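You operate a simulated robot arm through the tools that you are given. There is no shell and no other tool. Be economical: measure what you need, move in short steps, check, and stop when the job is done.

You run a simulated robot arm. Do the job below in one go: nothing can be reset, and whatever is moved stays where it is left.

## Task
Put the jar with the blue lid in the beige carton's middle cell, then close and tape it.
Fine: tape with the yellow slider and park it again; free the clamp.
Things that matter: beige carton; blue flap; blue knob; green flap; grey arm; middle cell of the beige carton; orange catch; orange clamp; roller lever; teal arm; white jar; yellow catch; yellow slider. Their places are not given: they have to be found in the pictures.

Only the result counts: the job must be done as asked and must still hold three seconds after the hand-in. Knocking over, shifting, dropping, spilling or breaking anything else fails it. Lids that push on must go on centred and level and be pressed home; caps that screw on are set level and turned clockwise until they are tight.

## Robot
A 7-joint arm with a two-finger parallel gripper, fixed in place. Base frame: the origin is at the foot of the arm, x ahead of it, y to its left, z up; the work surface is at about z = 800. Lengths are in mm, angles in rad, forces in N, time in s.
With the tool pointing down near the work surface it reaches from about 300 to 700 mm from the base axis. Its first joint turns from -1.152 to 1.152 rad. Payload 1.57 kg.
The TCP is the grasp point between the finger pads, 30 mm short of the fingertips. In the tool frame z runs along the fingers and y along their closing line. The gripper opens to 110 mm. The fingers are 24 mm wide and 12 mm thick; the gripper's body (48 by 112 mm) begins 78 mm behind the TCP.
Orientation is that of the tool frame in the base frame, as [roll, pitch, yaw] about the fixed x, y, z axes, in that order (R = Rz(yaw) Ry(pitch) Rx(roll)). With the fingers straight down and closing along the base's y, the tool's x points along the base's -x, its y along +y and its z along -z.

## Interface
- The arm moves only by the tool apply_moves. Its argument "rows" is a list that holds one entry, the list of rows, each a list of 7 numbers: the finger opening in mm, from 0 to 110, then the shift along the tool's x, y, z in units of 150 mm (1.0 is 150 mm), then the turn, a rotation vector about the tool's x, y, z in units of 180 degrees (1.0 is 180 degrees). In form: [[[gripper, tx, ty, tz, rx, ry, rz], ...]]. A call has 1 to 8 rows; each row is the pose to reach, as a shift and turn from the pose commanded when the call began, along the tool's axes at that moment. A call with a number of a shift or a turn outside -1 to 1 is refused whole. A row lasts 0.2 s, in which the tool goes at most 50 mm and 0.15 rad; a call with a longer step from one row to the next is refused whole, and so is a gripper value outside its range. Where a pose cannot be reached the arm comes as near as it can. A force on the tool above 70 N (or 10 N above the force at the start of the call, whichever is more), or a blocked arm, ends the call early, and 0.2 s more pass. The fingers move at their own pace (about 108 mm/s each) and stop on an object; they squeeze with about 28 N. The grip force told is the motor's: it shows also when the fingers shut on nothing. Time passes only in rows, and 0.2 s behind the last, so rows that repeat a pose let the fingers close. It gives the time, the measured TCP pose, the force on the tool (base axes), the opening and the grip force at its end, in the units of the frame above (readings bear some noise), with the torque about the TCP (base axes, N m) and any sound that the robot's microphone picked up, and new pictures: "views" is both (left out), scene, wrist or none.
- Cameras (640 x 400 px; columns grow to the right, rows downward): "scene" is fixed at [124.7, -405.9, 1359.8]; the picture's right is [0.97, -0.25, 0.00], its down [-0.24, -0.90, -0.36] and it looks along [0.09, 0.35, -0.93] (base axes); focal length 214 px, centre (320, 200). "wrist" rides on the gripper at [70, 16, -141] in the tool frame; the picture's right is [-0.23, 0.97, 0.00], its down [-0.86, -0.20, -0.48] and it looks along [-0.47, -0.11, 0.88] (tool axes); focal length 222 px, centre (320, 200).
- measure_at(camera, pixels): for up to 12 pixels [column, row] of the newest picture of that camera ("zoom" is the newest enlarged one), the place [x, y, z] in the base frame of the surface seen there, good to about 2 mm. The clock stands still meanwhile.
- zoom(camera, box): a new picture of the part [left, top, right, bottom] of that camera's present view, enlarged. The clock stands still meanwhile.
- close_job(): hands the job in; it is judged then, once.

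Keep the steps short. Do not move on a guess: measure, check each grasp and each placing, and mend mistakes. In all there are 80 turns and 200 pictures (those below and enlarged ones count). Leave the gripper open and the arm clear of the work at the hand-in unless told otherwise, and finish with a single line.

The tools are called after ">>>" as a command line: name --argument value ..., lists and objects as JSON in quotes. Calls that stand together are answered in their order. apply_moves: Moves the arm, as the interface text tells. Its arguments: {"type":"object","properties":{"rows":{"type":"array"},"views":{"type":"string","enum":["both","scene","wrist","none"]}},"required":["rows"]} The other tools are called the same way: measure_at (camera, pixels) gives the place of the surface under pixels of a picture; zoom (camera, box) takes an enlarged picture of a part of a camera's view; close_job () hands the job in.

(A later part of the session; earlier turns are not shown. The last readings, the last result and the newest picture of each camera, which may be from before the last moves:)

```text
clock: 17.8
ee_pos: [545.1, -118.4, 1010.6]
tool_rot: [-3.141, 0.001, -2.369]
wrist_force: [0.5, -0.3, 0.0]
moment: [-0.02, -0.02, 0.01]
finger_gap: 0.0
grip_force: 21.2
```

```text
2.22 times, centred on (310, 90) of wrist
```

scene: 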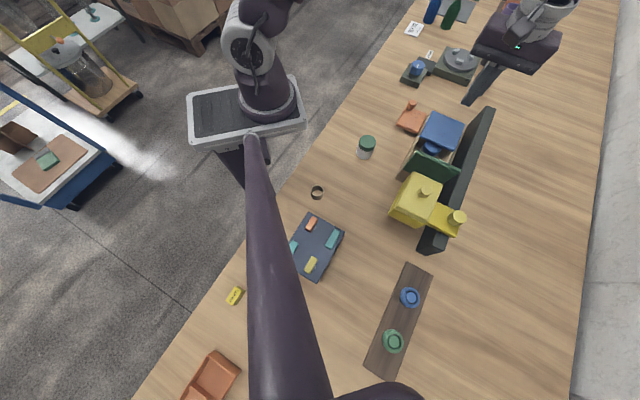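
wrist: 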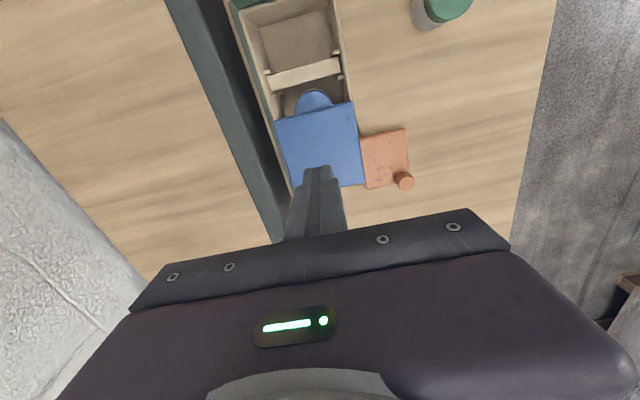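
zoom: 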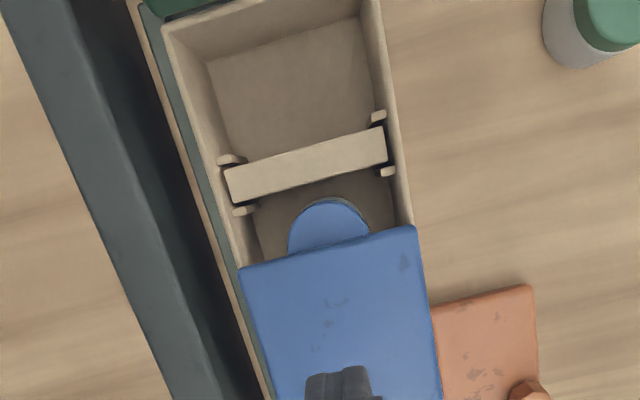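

>>> measure_at --camera "scene" --pixels '[[455, 113], [491, 126], [427, 110], [443, 110], [430, 128], [434, 135], [442, 138], [456, 120], [482, 110], [412, 130], [419, 137], [424, 160]]'

>>> measure_at --camera "zoom" --pixels '[[245, 272], [410, 230], [330, 255], [330, 300], [400, 290], [270, 340], [335, 310]]'

```text
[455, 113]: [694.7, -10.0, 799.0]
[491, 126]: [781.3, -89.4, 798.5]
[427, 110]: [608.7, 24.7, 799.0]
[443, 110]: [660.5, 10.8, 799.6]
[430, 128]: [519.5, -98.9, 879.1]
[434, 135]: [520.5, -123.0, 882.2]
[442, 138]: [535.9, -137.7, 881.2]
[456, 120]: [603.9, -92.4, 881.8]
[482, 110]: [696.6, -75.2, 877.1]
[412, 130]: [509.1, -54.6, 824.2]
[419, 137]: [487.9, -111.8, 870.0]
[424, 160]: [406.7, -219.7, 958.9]
```

```text
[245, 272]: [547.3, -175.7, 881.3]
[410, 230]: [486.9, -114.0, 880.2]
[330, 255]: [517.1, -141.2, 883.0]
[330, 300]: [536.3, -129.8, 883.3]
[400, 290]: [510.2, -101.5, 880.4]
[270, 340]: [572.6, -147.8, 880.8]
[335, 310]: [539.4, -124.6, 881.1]
```

The blue flap lies flat and level with its top at z≈881, ending at u≈268.7. Next I'll go over the green flap (top 973) toward its outer side. I need to fit between it and the slider block, whose top is at about 950.

>>> apply_moves --rows '[[[0, 0, 0, -0.25, 0, 0, 0], [0, 0.3, 0, -0.25, 0, 0, 0], [0, 0.6, 0, -0.25, 0, 0, 0], [0, 0.85, 0, -0.25, 0, 0, 0], [0, 0.85, 0, -0.25, 0, 0, 0]]]'

>>> zoom --camera "wrist" --box '[160, 0, 440, 180]'

>>> zoom --camera "scene" --box '[380, 110, 500, 230]'

```text
clock: 19.0
ee_pos: [455.8, -209.7, 1046.9]
tool_rot: [3.141, 0.001, -2.368]
wrist_force: [-0.3, 1.0, 0.3]
moment: [0.0, -0.02, 0.03]
finger_gap: 0.0
grip_force: 21.3
```

scene: 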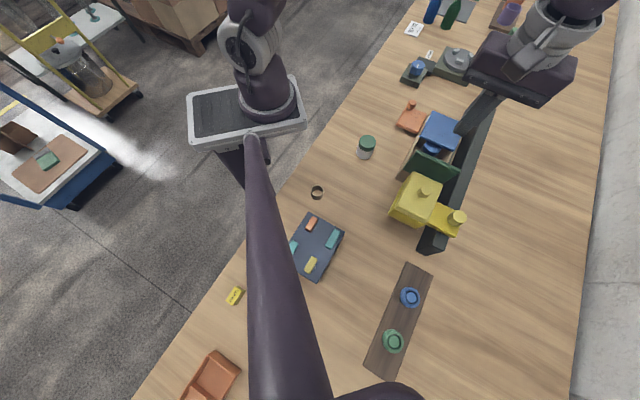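
wrist: 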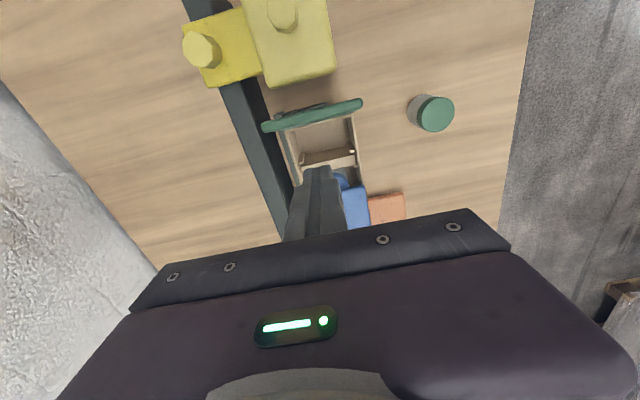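

```text
2.22 times, centred on (300, 90) of wrist
```

zoom: 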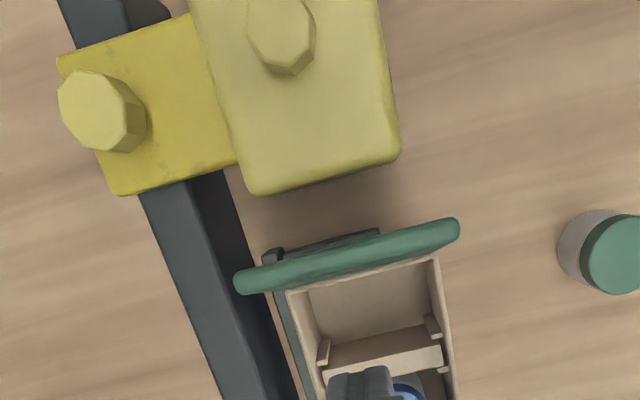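

```text
3.33 times, centred on (440, 170) of scene
```

zoom: 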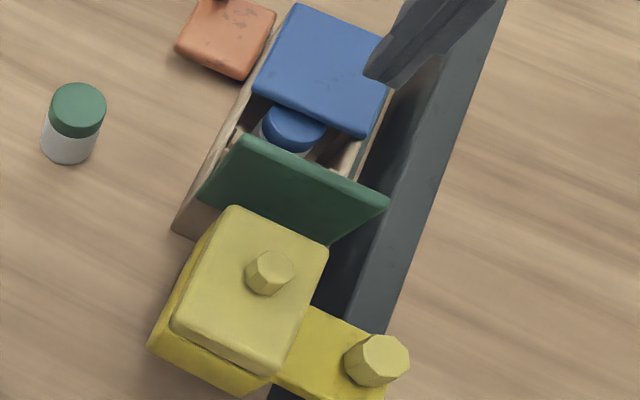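

I'll measure the slider block's front edge, its knobs, and the green flap's top edge.

>>> measure_at --camera "wrist" --pixels '[[304, 80], [272, 84], [330, 73], [304, 60], [283, 12], [200, 50], [235, 70], [280, 122], [314, 110], [350, 104], [314, 114], [318, 106]]'

```text
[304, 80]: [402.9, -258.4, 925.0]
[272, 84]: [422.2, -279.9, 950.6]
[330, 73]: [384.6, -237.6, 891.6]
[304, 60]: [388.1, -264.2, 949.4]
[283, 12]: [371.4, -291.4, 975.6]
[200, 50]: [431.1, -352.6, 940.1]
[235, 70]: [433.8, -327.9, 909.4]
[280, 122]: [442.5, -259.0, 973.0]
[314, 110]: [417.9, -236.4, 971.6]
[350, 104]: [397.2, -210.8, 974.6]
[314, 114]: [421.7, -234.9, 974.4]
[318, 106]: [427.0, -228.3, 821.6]
```

The block's front edge is at u≈107 and its top at 950. The flap's outer top edge is at u≈133, so the gap is only 26 mm. I'll keep the tips at z≈958, above the block, and push the flap's upper part inward along the arc to 45°.

>>> apply_moves --rows '[[[0, 0.22, 0.02, 0, 0, 0, 0], [0, 0.424, 0.02, 0.15, 0, 0, 0], [0, 0.424, 0.02, 0.393, 0, 0, 0], [0, 0.3, 0.02, 0.393, 0, 0, 0], [0, 0.177, 0.02, 0.4, 0, 0, 0], [0, 0.08, 0.02, 0.43, 0, 0, 0], [0, -0.001, 0.02, 0.466, 0, 0, 0], [0, -0.118, 0.02, 0.54, 0, 0, 0]]]'

>>> zoom --camera "scene" --box '[380, 90, 500, 220]'

```text
clock: 20.8
ee_pos: [464.2, -190.3, 967.9]
tool_rot: [-3.141, 0.0, -2.369]
wrist_force: [-0.4, -0.5, 0.1]
moment: [-0.04, -0.01, -0.02]
finger_gap: 0.1
grip_force: 21.3
```

scene: 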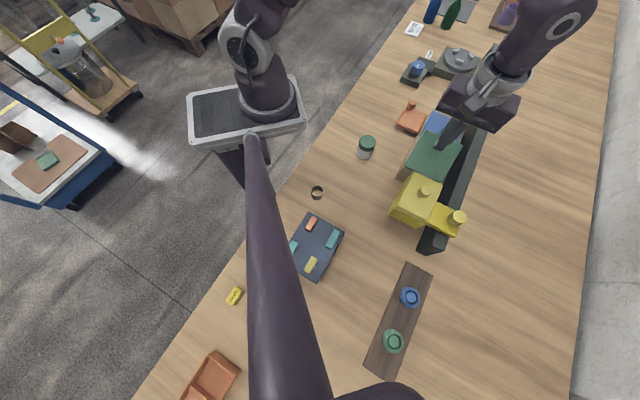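
wrist: 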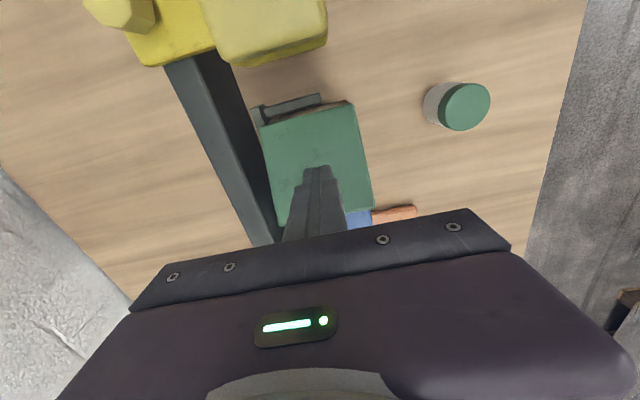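

```text
3.08 times, centred on (440, 155) of scene
```

zoom: 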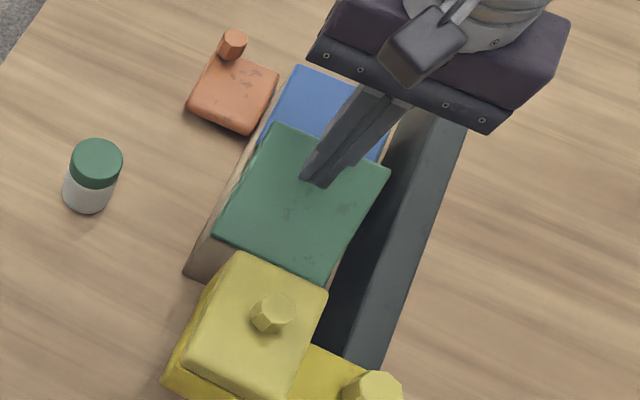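

The green flap follows. I'll continue down to flat, gently.

>>> apply_moves --rows '[[[0, -0.06, 0, 0.08, 0, 0, 0], [0, -0.107, 0, 0.159, 0, 0, 0], [0, -0.135, 0, 0.225, 0, 0, 0], [0, -0.158, 0, 0.286, 0, 0, 0], [0, -0.168, 0, 0.335, 0, 0, 0], [0, -0.172, 0, 0.375, 0, 0, 0]]]'

>>> zoom --camera "scene" --box '[380, 90, 500, 220]'

```text
clock: 22.2
ee_pos: [481.9, -173.9, 910.0]
tool_rot: [3.141, 0.0, -2.367]
wrist_force: [-1.5, 1.8, 9.3]
moment: [-0.07, 0.12, -0.03]
finger_gap: 0.1
grip_force: 21.0
```

scene: 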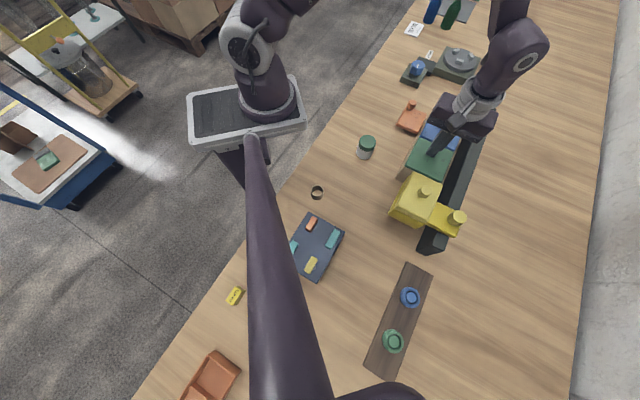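
wrist: 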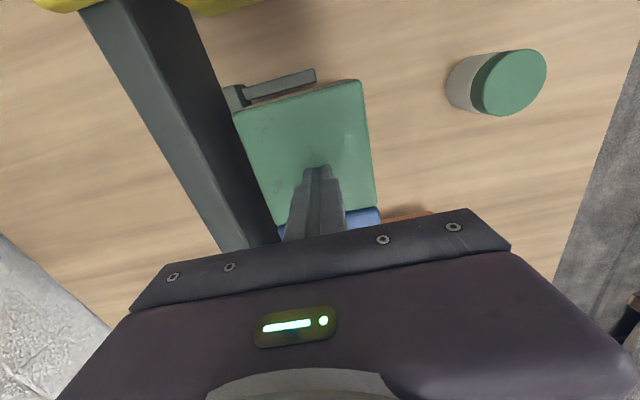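

```text
3.08 times, centred on (440, 155) of scene
```

zoom: 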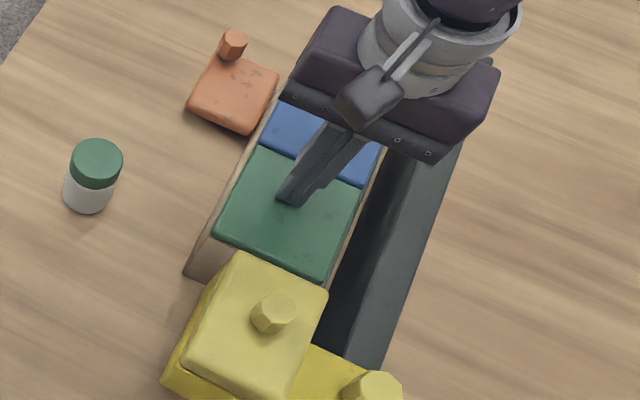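

Contact, 9 N. I'll press 3 mm more to seat it, then lift off 90 mm and inspect.

>>> apply_moves --rows '[[[0, 0, 0, 0.01, 0, 0, 0], [0, 0, 0, 0.02, 0, 0, 0], [0, 0, 0, 0.02, 0, 0, 0], [0, 0, 0, -0.1, 0, 0, 0], [0, 0, 0, -0.35, 0, 0, 0], [0, 0, 0, -0.6, 0, 0, 0], [0, 0, 0, -0.6, 0, 0, 0]]]'

>>> zoom --camera "scene" --box '[380, 90, 500, 220]'

>>> zoom --camera "wrist" --box '[180, 0, 440, 180]'

```text
clock: 23.8
ee_pos: [480.9, -175.0, 1002.7]
tool_rot: [-3.14, -0.001, -2.369]
wrist_force: [-0.1, -0.7, 0.0]
moment: [0.01, 0.0, -0.02]
finger_gap: 0.0
grip_force: 21.4
```

scene: 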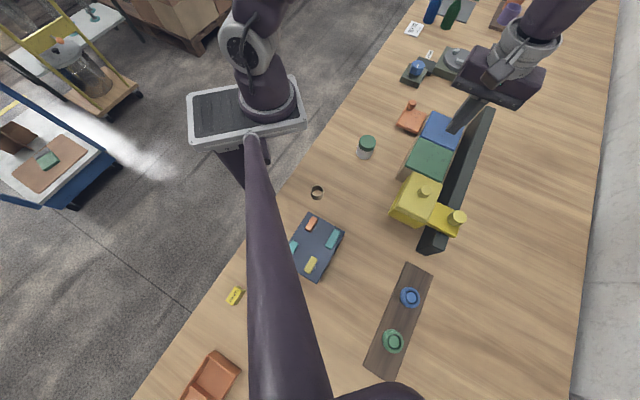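
wrist: 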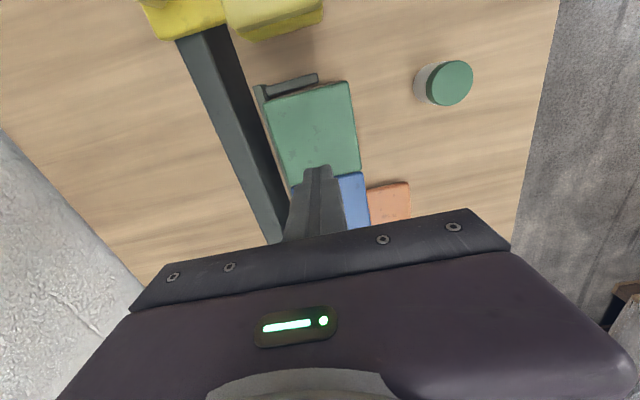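

```text
3.08 times, centred on (440, 155) of scene
```

zoom: 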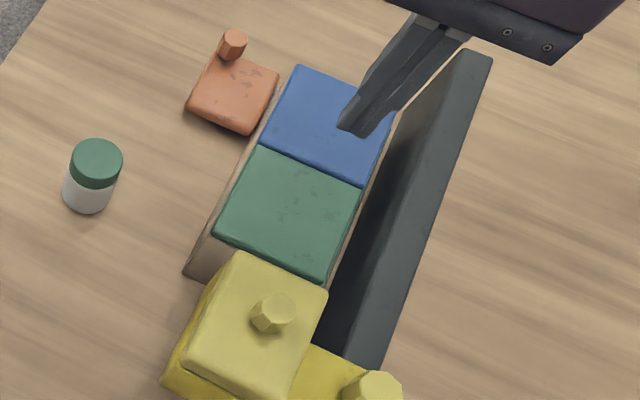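

```text
2.22 times, centred on (310, 90) of wrist
```

zoom: 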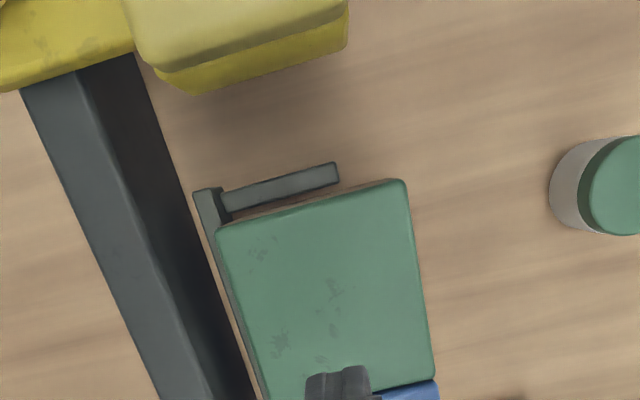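

Both flaps lie flat. Next is the slider. I'll rise and move back over it for a close look at its knobs.

>>> apply_moves --rows '[[[0, 0, 0, -0.25, 0, 0, 0], [0, 0, 0, -0.5, 0, 0, 0], [0, 0.25, 0, -0.5, 0, 0, 0], [0, 0.5, 0, -0.5, 0, 0, 0], [0, 0.75, 0, -0.5, 0, 0, 0], [0, 1.0, 0, -0.5, 0, 0, 0], [0, 1.0, 0, -0.5, 0, 0, 0]]]'

>>> zoom --camera "wrist" --box '[160, 20, 440, 200]'

>>> zoom --camera "scene" --box '[380, 150, 480, 260]'

>>> measure_at --camera "scene" --pixels '[[425, 160], [440, 160], [435, 148], [445, 165], [440, 130], [450, 125], [425, 188], [456, 217], [430, 215], [448, 212], [461, 218], [451, 218]]'

```text
clock: 25.4
ee_pos: [373.0, -276.1, 1073.4]
tool_rot: [3.14, 0.0, -2.368]
wrist_force: [1.3, 0.6, -0.2]
moment: [-0.01, -0.03, 0.0]
finger_gap: 0.1
grip_force: 21.0
```

scene: 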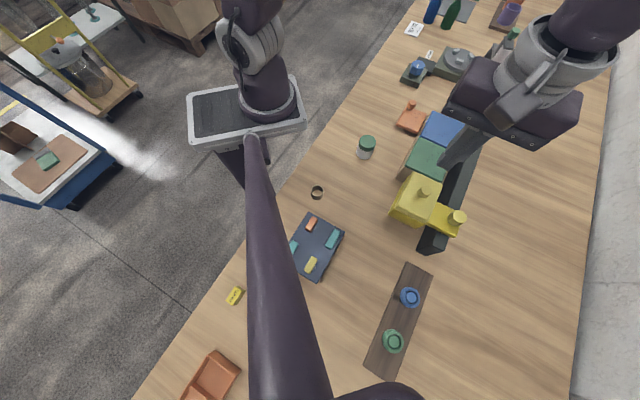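
wrist: 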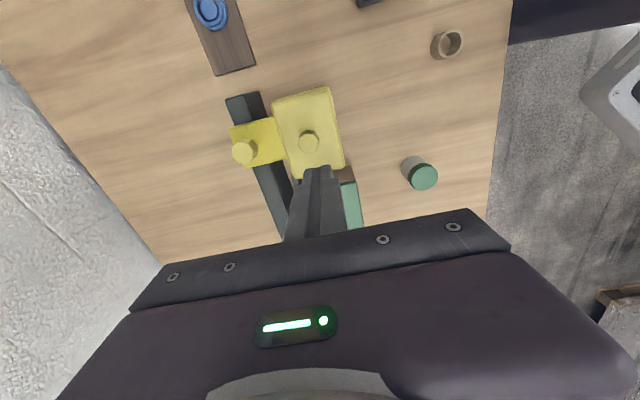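

```text
2.22 times, centred on (300, 110) of wrist
```

zoom: 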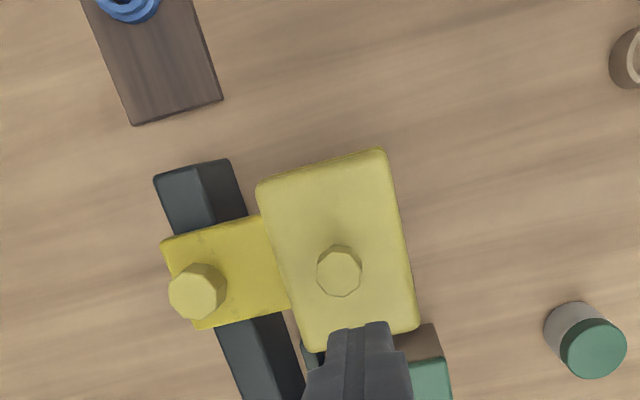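

```text
3.64 times, centred on (430, 205) of scene
```

zoom: 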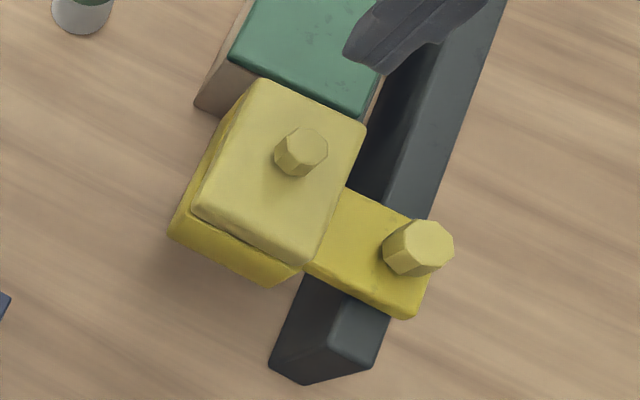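

```text
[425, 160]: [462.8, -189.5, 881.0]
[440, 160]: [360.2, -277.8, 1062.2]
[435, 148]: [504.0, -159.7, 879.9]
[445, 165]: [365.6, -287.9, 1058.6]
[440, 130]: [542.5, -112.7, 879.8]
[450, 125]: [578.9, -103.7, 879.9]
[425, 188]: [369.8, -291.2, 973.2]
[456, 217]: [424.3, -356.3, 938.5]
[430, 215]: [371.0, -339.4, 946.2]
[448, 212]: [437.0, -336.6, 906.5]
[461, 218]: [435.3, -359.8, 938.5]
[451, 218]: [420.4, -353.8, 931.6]
```

Both flaps read z=880, level. The slider has a carriage knob at about (428.5,-355), z 907–940, beside the rail. I'll turn the tool 90° so the fingers close along the rail and move above that knob, in two halves.

>>> apply_moves --rows '[[[20, 0.02, -0.11, 0, 0, 0, 0.042], [40, 0.04, -0.22, 0, 0, 0, 0.084], [60, 0.06, -0.33, 0, 0, 0, 0.126], [60, 0.08, -0.44, 0, 0, 0, 0.168], [60, 0.1, -0.55, 0, 0, 0, 0.21], [60, 0.103, -0.635, 0, 0, 0, 0.25], [60, 0.103, -0.635, 0, 0, 0, 0.29], [60, 0.103, -0.635, 0, 0, 0, 0.33]]]' --views "none"

>>> apply_moves --rows '[[[60, 0, 0, 0, 0, 0, 0.042], [60, 0, 0, 0, 0, 0, 0.084], [60, 0, 0, 0, 0, 0, 0.126], [60, 0, 0, 0, 0, 0, 0.17], [60, 0, 0, 0, 0, 0, 0.17]]]'

```text
clock: 27.2
ee_pos: [431.9, -357.2, 1075.9]
tool_rot: [3.14, 0.0, 2.874]
wrist_force: [1.1, 0.1, -0.2]
moment: [-0.02, -0.04, 0.0]
finger_gap: 60.0
grip_force: 0.1
```

```text
clock: 28.4
ee_pos: [431.8, -358.6, 1076.2]
tool_rot: [3.141, 0.0, 2.341]
wrist_force: [-0.3, 0.4, -0.4]
moment: [0.04, -0.01, 0.01]
finger_gap: 59.9
grip_force: 0.0
```

scene: 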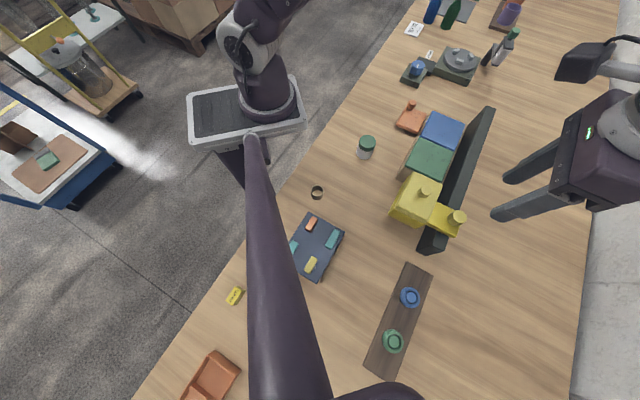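
wrist: 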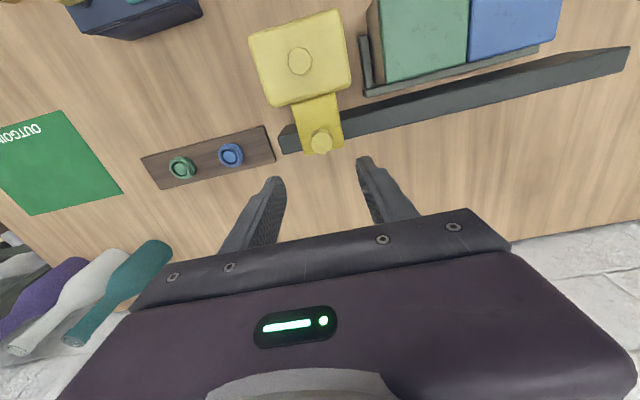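

The fingers now close along the rail. I'll measure the knob from this view.

>>> measure_at --camera "wrist" --pixels '[[320, 138], [312, 138], [329, 138], [320, 132], [320, 145], [310, 110], [338, 145], [306, 152], [299, 60]]'

>>> zoom --camera "wrist" --box '[230, 0, 420, 180]'

```text
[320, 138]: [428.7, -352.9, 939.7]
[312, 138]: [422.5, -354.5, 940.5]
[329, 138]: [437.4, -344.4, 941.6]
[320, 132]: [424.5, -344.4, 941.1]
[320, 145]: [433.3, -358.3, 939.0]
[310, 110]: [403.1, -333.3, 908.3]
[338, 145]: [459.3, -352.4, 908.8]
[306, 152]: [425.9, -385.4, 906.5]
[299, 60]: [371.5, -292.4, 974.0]
```

```text
2.22 times, centred on (325, 90) of wrist
```

zoom: 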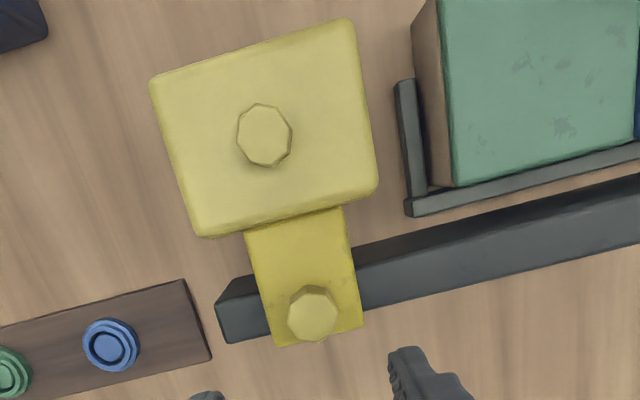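

The knob centre is at (429.5,-351.5), top 940. I'll correct by 7 mm and lower so the tips sit just above the carriage plate (908), then close.

>>> apply_moves --rows '[[[60, 0.044, 0.023, 0.25, 0, 0, 0], [60, 0.044, 0.023, 0.5, 0, 0, 0], [60, 0.044, 0.023, 0.75, 0, 0, 0], [60, 0.044, 0.023, 0.89, 0, 0, 0], [60, 0.044, 0.023, 0.89, 0, 0, 0]]]'

>>> zoom --camera "scene" --box '[400, 160, 520, 260]'

```text
clock: 29.6
ee_pos: [428.9, -349.9, 941.4]
tool_rot: [3.141, 0.0, 2.343]
wrist_force: [-0.6, 0.7, 1.0]
moment: [0.01, 0.01, 0.0]
finger_gap: 59.9
grip_force: 0.0
```

scene: 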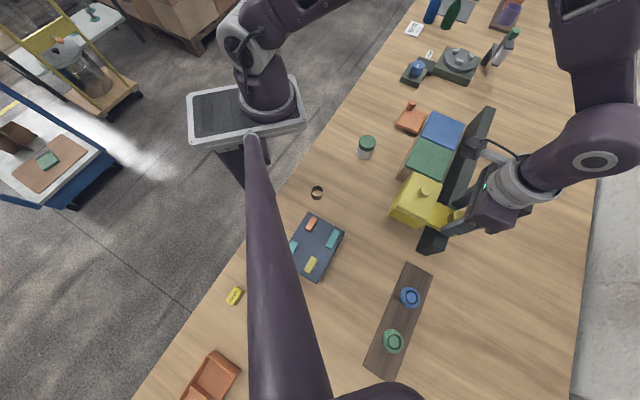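
wrist: 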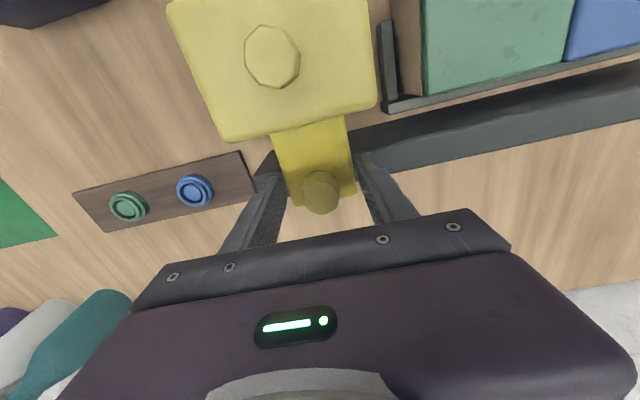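

```text
4.00 times, centred on (460, 210) of scene
```

zoom: 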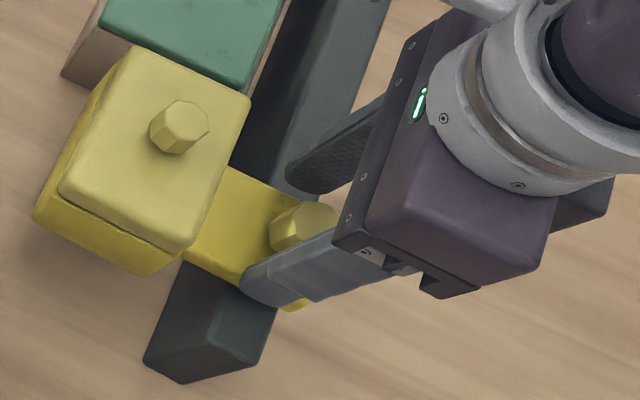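

The knob is between the fingers. Closing now.

>>> apply_moves --rows '[[[40, 0, 0, 0, 0, 0, 0], [10, 0, 0, 0, 0, 0, 0], [10, 0, 0, 0, 0, 0, 0], [10, 0, 0, 0, 0, 0, 0]]]' --views "wrist"

```text
clock: 30.6
ee_pos: [429.3, -350.6, 940.9]
tool_rot: [-3.141, -0.001, 2.344]
wrist_force: [-0.2, 0.1, -2.7]
moment: [-0.04, -0.02, 0.02]
finger_gap: 29.5
grip_force: 39.2
```

wrist: 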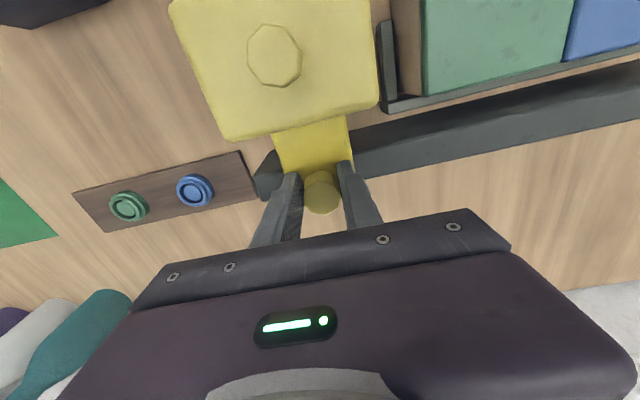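

The knob is gripped (gap 29.5 mm). I'll slide along the rail (+u) 75 mm first and read the force.

>>> apply_moves --rows '[[[10, 0, 0.1, 0, 0, 0, 0], [10, 0, 0.2, 0, 0, 0, 0], [10, 0, 0.3, 0, 0, 0, 0], [10, 0, 0.4, 0, 0, 0, 0], [10, 0, 0.5, 0, 0, 0, 0], [10, 0, 0.5, 0, 0, 0, 0]]]'

>>> zoom --camera "scene" --box '[390, 100, 510, 250]'

```text
clock: 32.0
ee_pos: [483.2, -297.2, 941.6]
tool_rot: [3.141, -0.001, 2.344]
wrist_force: [-5.3, 5.0, 13.2]
moment: [0.59, 0.68, -0.09]
finger_gap: 28.9
grip_force: 38.9
```

scene: 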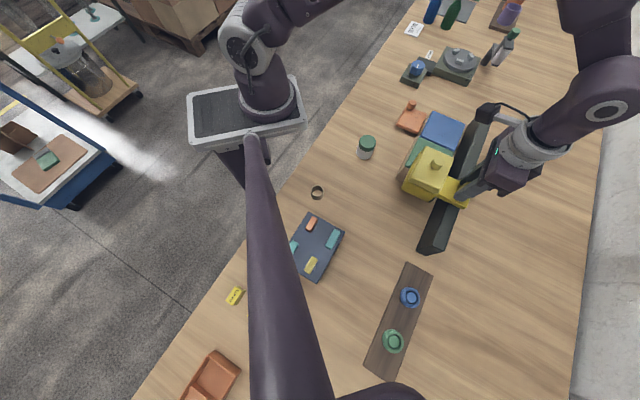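
wrist: 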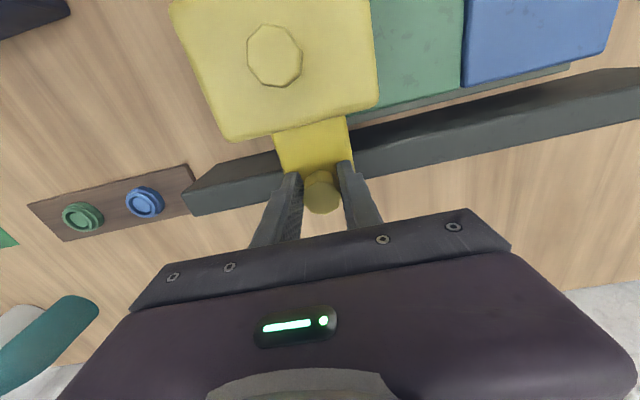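

```text
2.67 times, centred on (450, 175) of scene
```

zoom: 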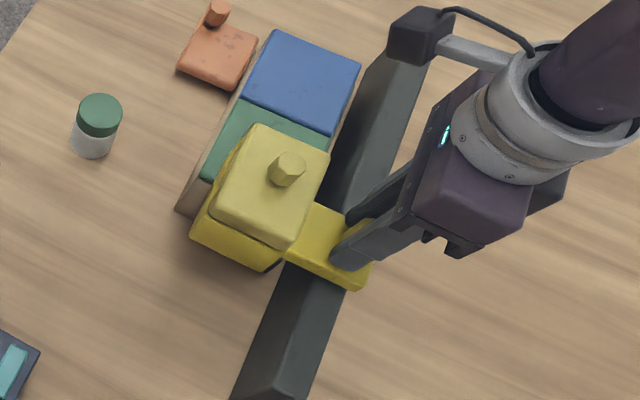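

It slides smoothly with small forces. I'll continue 135 mm more.

>>> apply_moves --rows '[[[10, 0, 0.13, 0, 0, 0, 0], [10, 0, 0.26, 0, 0, 0, 0], [10, 0, 0.39, 0, 0, 0, 0], [10, 0, 0.52, 0, 0, 0, 0], [10, 0, 0.65, 0, 0, 0, 0], [10, 0, 0.78, 0, 0, 0, 0], [10, 0, 0.9, 0, 0, 0, 0], [10, 0, 0.9, 0, 0, 0, 0]]]'

>>> zoom --camera "scene" --box '[390, 60, 510, 210]'

```text
clock: 33.8
ee_pos: [579.0, -202.5, 941.9]
tool_rot: [3.141, -0.005, 2.344]
wrist_force: [-19.7, 21.4, -7.2]
moment: [0.34, 0.33, 0.0]
finger_gap: 29.3
grip_force: 39.2
```

scene: 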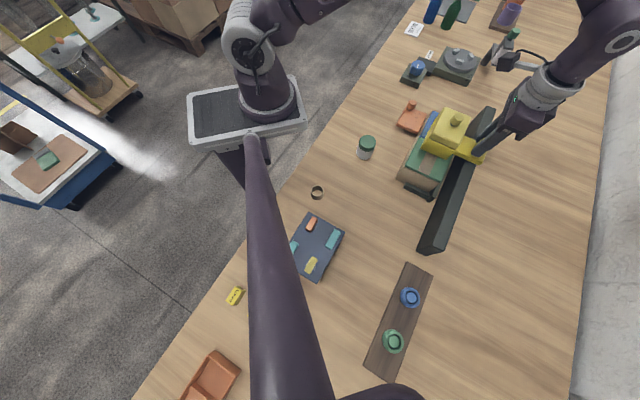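
wrist: 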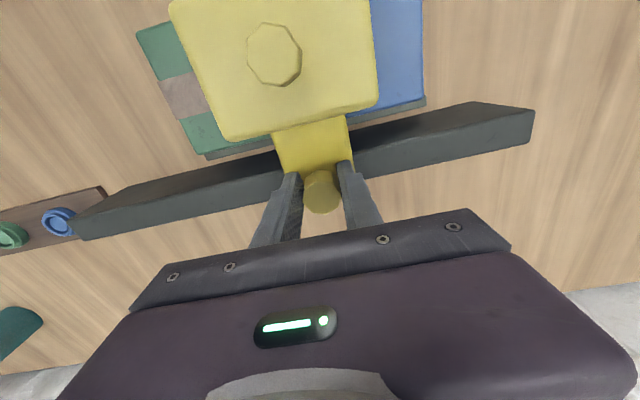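

```text
2.67 times, centred on (450, 135) of scene
```

zoom: 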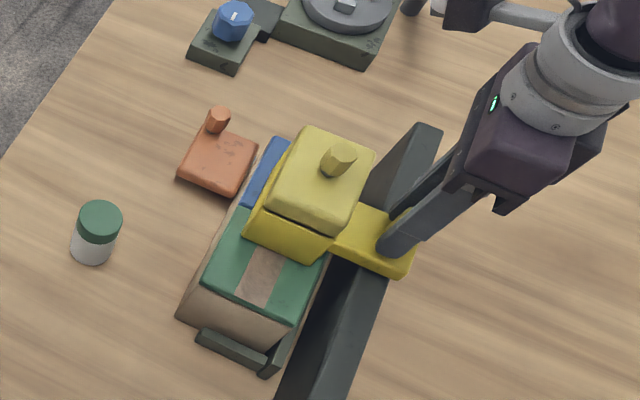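

The brown tape strip now shows on the green flap behind the slider. The side force (29 N) shows that the rail runs at about 44.7°, so I'll correct slightly toward the carton as I go on to the far end.

>>> apply_moves --rows '[[[10, 0.012, 0.05, 0, 0, 0, 0], [10, 0.015, 0.17, 0, 0, 0, 0], [10, 0.017, 0.29, 0, 0, 0, 0], [10, 0.018, 0.41, 0, 0, 0, 0], [10, 0.02, 0.53, 0, 0, 0, 0], [10, 0.021, 0.63, 0, 0, 0, 0], [10, 0.022, 0.73, 0, 0, 0, 0], [10, 0.022, 0.73, 0, 0, 0, 0]]]'

>>> zoom --camera "scene" --box '[390, 60, 510, 210]'

```text
clock: 35.6
ee_pos: [656.9, -124.1, 941.7]
tool_rot: [-3.14, 0.003, 2.341]
wrist_force: [11.8, -13.5, -32.1]
moment: [-0.2, -0.17, -0.05]
finger_gap: 29.3
grip_force: 38.9
```

scene: 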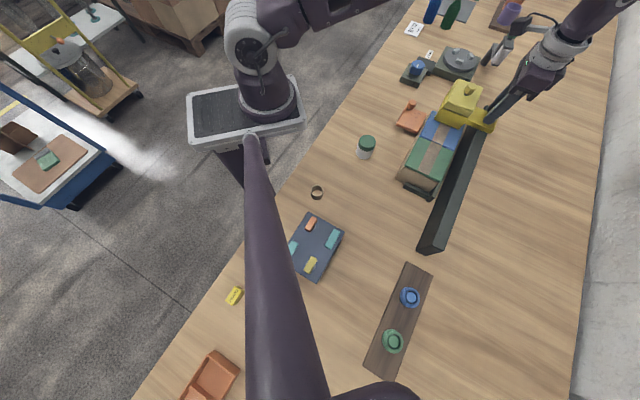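
wrist: 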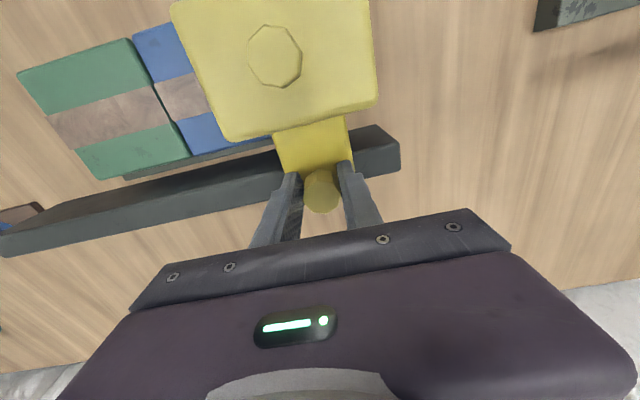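

```text
2.67 times, centred on (450, 135) of scene
```

zoom: 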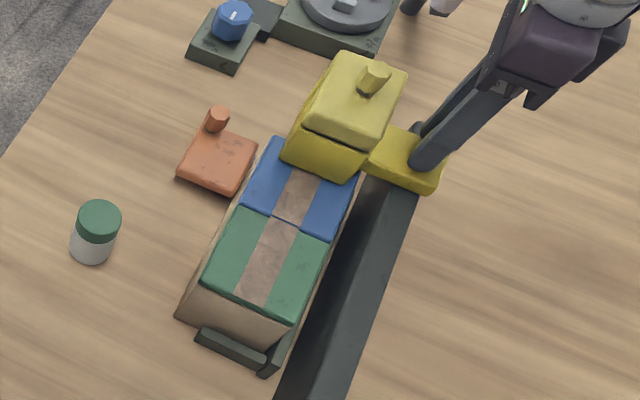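

The tape covers nearly the whole carton and the block's middle is over the blue end. I'll go about 18 mm further and relax the small side and vertical strain.

>>> apply_moves --rows '[[[10, -0.006, 0.03, 0.006, 0, 0, 0], [10, -0.006, 0.06, 0.006, 0, 0, 0], [10, -0.006, 0.09, 0.006, 0, 0, 0], [10, -0.006, 0.12, 0.006, 0, 0, 0], [10, -0.006, 0.12, 0.006, 0, 0, 0]]]'

>>> zoom --camera "scene" --box '[390, 60, 510, 210]'

```text
clock: 36.8
ee_pos: [663.3, -117.3, 943.2]
tool_rot: [-3.125, -0.005, 2.34]
wrist_force: [-58.8, -29.7, 18.3]
moment: [-0.39, 1.04, -0.7]
finger_gap: 29.6
grip_force: 38.9
```

scene: 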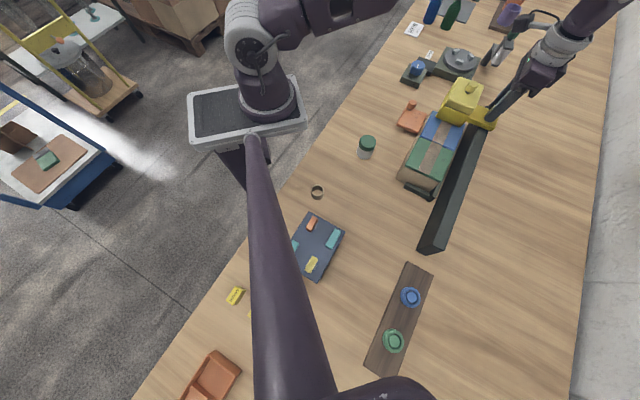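
wrist: 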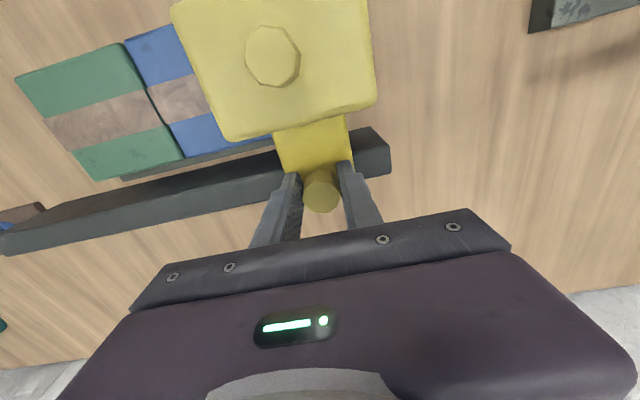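

```text
2.67 times, centred on (450, 135) of scene
```

zoom: 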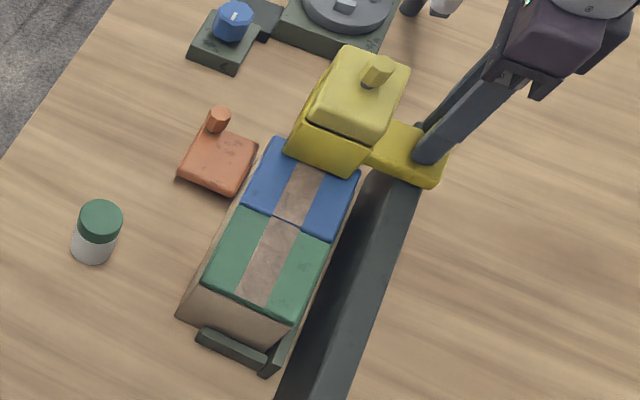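

The slider reached its end stop (63 N along the rail) and the tape runs the whole length. I'll slide it back toward its parking place, following the rail line.

>>> apply_moves --rows '[[[10, 0.004, -0.08, -0.004, 0, 0, 0], [10, 0.003, -0.2, -0.004, 0, 0, 0], [10, 0.001, -0.34, -0.004, 0, 0, 0], [10, -0.001, -0.48, -0.004, 0, 0, 0], [10, -0.003, -0.62, -0.004, 0, 0, 0], [10, -0.005, -0.76, -0.004, 0, 0, 0], [10, -0.007, -0.9, -0.004, 0, 0, 0], [10, -0.008, -1.0, -0.004, 0, 0, 0]]]'

>>> zoom --camera "scene" --box '[390, 60, 510, 210]'

```text
clock: 38.6
ee_pos: [561.9, -220.8, 942.1]
tool_rot: [-3.14, 0.001, 2.342]
wrist_force: [2.2, -0.4, -12.5]
moment: [0.12, 0.31, 0.0]
finger_gap: 29.3
grip_force: 38.7
```

scene: 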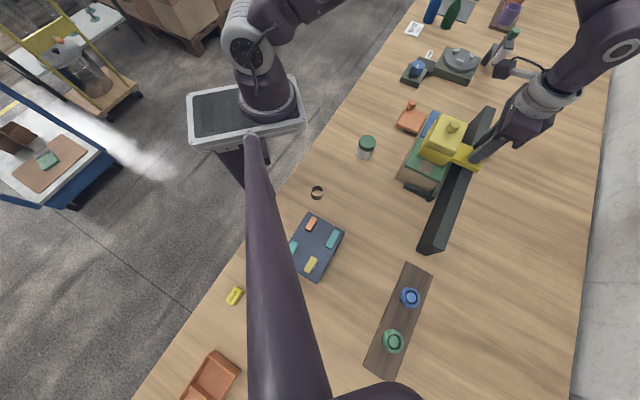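
wrist: 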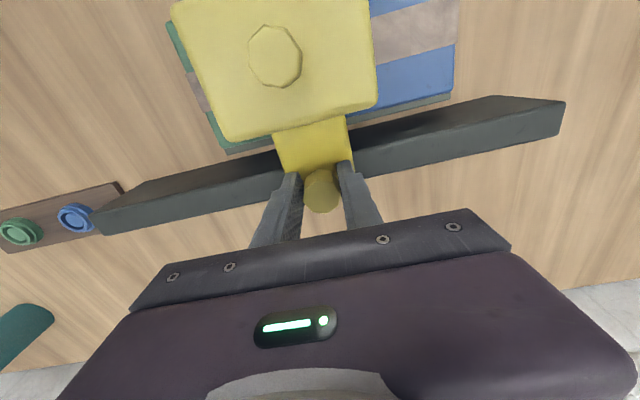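

```text
2.67 times, centred on (450, 135) of scene
```

zoom: 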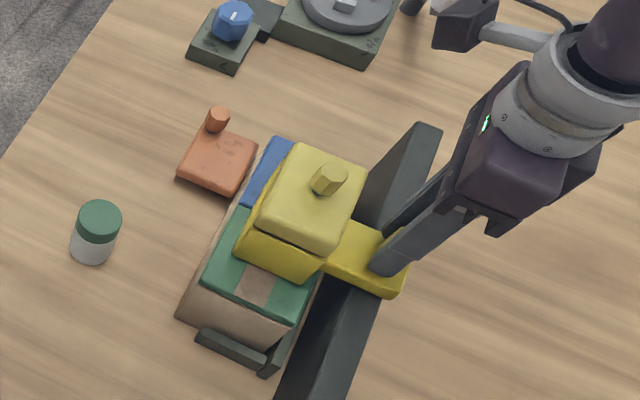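

Forces are low. I'll carry on back 150 mm, then the last 36 mm.

>>> apply_moves --rows '[[[10, -0.002, -0.14, 0, 0, 0, 0], [10, -0.004, -0.28, 0, 0, 0, 0], [10, -0.006, -0.42, 0, 0, 0, 0], [10, -0.008, -0.56, 0, 0, 0, 0], [10, -0.009, -0.7, 0, 0, 0, 0], [10, -0.01, -0.85, 0, 0, 0, 0], [10, -0.011, -1.0, 0, 0, 0, 0], [10, -0.011, -1.0, 0, 0, 0, 0]]]' --views "none"

>>> apply_moves --rows '[[[10, -0.001, -0.07, 0, 0, 0, 0], [10, -0.002, -0.14, 0, 0, 0, 0], [10, -0.003, -0.2, 0, 0, 0, 0], [10, -0.003, -0.245, 0, 0, 0, 0], [10, -0.003, -0.245, 0, 0, 0, 0]]]'

>>> zoom --camera "scene" --box '[380, 90, 500, 250]'

```text
clock: 40.4
ee_pos: [456.3, -325.1, 942.5]
tool_rot: [-3.141, -0.001, 2.341]
wrist_force: [-8.3, 8.1, 2.7]
moment: [0.51, 0.43, 0.01]
finger_gap: 29.5
grip_force: 39.3
```

```text
clock: 41.6
ee_pos: [430.5, -351.1, 942.0]
tool_rot: [-3.141, -0.002, 2.343]
wrist_force: [-12.7, 12.8, 11.6]
moment: [0.38, 0.3, -0.01]
finger_gap: 29.1
grip_force: 39.0
```

scene: 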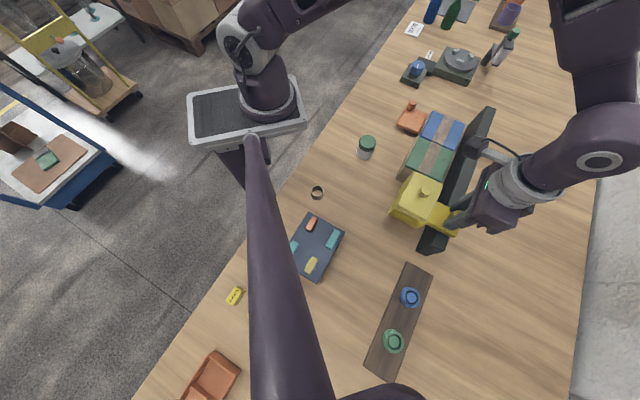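
wrist: 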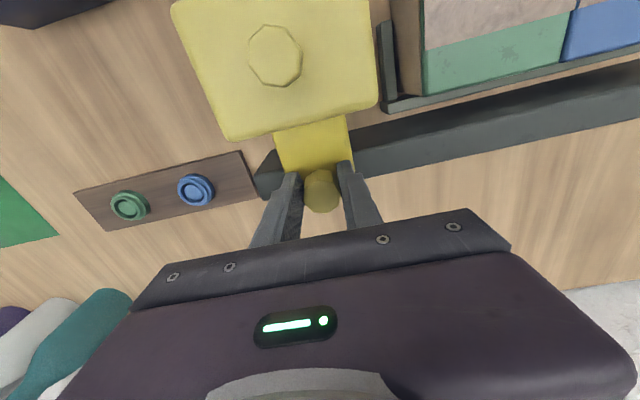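

```text
2.50 times, centred on (440, 170) of scene
```

zoom: 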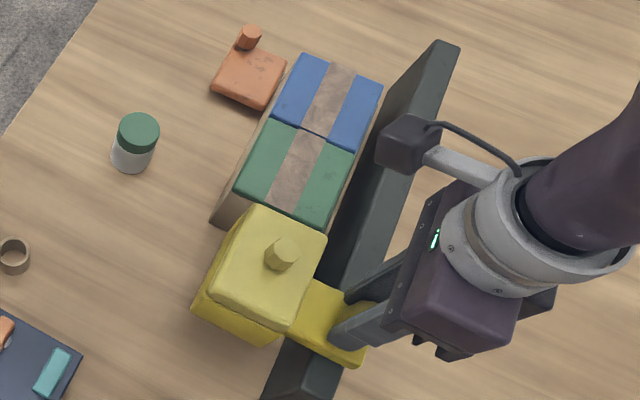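

The tape lies over both flaps from end to end. The slider is within 1 mm of its start; I'll nudge 1 mm back, relax, open the fingers and rise 130 mm.

>>> apply_moves --rows '[[[10, 0.006, -0.008, 0, 0, 0, 0], [10, 0.006, -0.008, -0.003, 0, 0, 0], [60, 0.006, -0.008, -0.003, 0, 0, 0], [60, 0.006, -0.008, -0.003, 0, 0, 0], [60, 0.006, -0.008, -0.2, 0, 0, 0], [60, 0.006, -0.008, -0.5, 0, 0, 0], [60, 0.006, -0.008, -0.8, 0, 0, 0], [60, 0.006, -0.008, -0.9, 0, 0, 0]]]'

>>> measure_at --camera "scene" --pixels '[[425, 188], [456, 217]]'

>>> zoom --camera "scene" --box '[380, 80, 500, 250]'

>>> zoom --camera "scene" --box '[385, 85, 455, 145]'

```text
clock: 43.4
ee_pos: [429.2, -350.9, 1077.0]
tool_rot: [-3.142, 0.0, 2.344]
wrist_force: [0.7, -0.2, -1.3]
moment: [0.0, 0.02, -0.02]
finger_gap: 60.0
grip_force: 0.1
```

scene: 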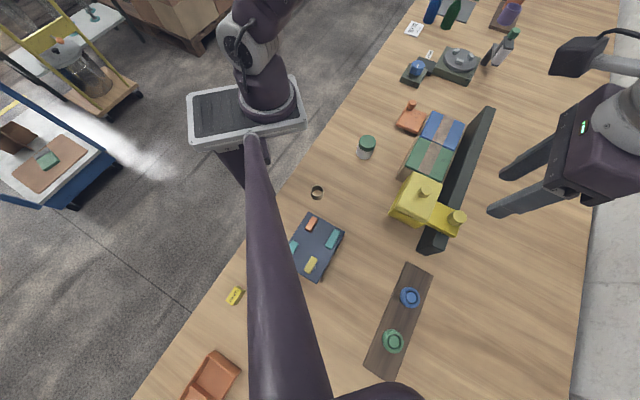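
wrist: 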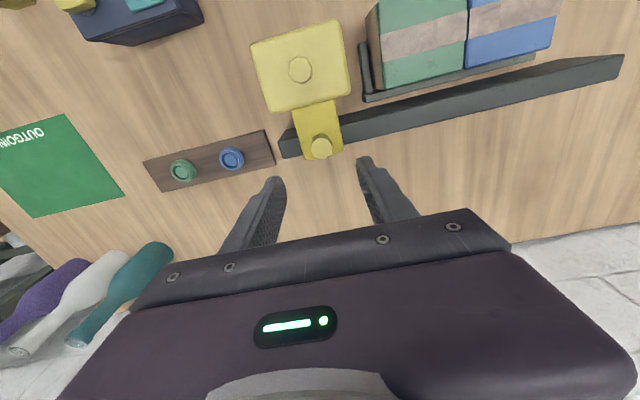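

```text
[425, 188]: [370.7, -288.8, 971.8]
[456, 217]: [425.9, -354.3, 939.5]
```

```text
2.35 times, centred on (440, 165) of scene
```

zoom: 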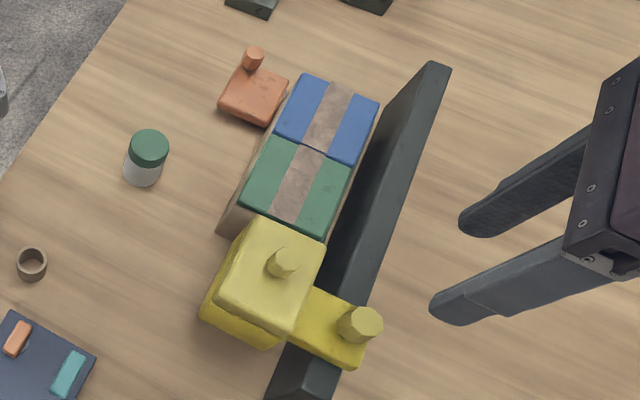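

```text
6.67 times, centred on (420, 115) of scene
```

zoom: 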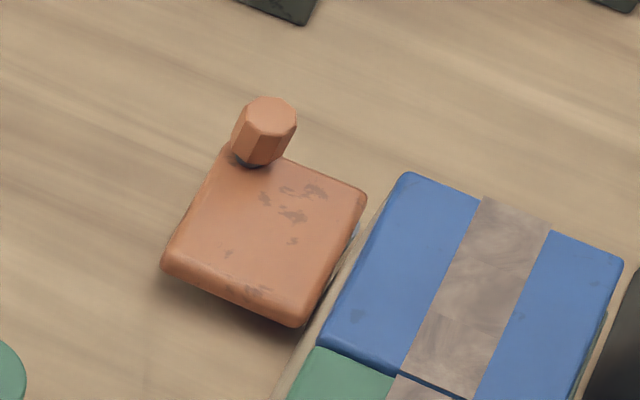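

Slider parked within measuring error of its start. Next is the orange clamp at about (521,-20), with a peg at about (529,25). I'll move over the carton at height toward it while turning the tool back, so the fingers close across the carton's sides.

>>> apply_moves --rows '[[[60, 0.1, 0.12, 0, 0, 0, -0.042], [60, 0.2, 0.25, 0, 0, 0, -0.084], [60, 0.3, 0.37, 0, 0, 0, -0.126], [60, 0.4, 0.5, 0, 0, 0, -0.168], [60, 0.5, 0.62, 0, 0, 0, -0.21], [60, 0.6, 0.75, 0, 0, 0, -0.25], [60, 0.7, 0.87, 0, 0, 0, -0.29], [60, 0.8, 1.0, 0, 0, 0, -0.33]]]' --views "none"

>>> apply_moves --rows '[[[60, 0, 0, 0, 0, 0, -0.042], [60, 0, 0, 0, 0, 0, -0.084], [60, 0, 0, 0, 0, 0, -0.126], [60, 0, 0, 0, 0, 0, -0.17], [60, 0, 0, 0, 0, 0, -0.17]]]'

>>> zoom --camera "wrist" --box '[200, 0, 480, 200]'

```text
clock: 45.2
ee_pos: [452.0, -161.0, 1076.5]
tool_rot: [-3.141, 0.001, -2.9]
wrist_force: [0.5, -0.3, 0.5]
moment: [0.0, 0.02, 0.0]
finger_gap: 59.8
grip_force: 0.0
```

```text
clock: 46.4
ee_pos: [451.4, -159.7, 1076.7]
tool_rot: [-3.141, 0.0, -2.367]
wrist_force: [-0.3, -0.1, 0.7]
moment: [0.01, 0.03, 0.01]
finger_gap: 60.0
grip_force: 0.1
```

scene: 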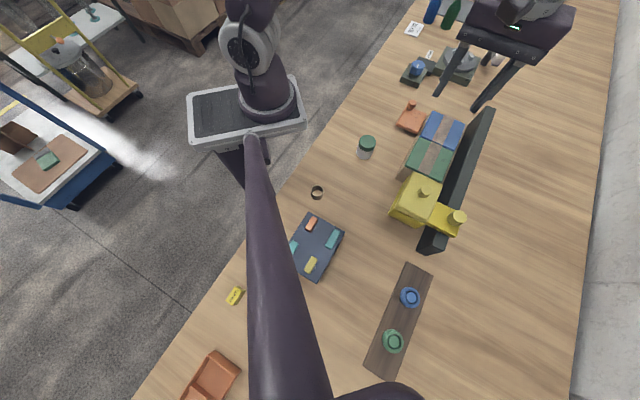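
wrist: 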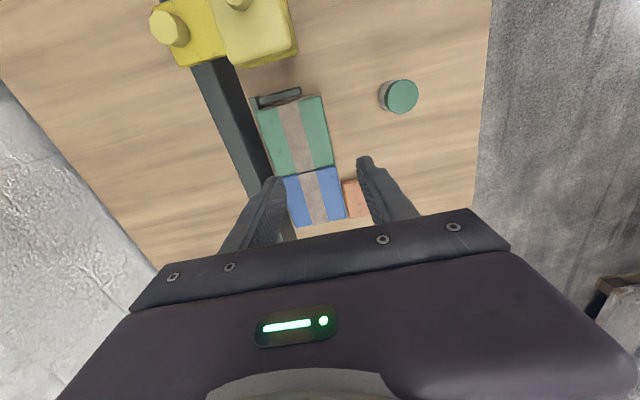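

```text
2.00 times, centred on (340, 100) of wrist
```

zoom: 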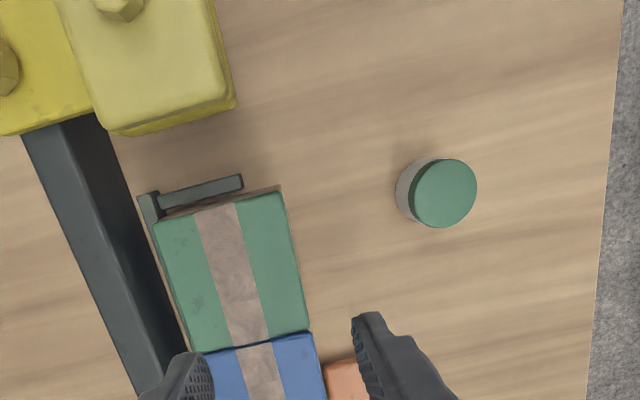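

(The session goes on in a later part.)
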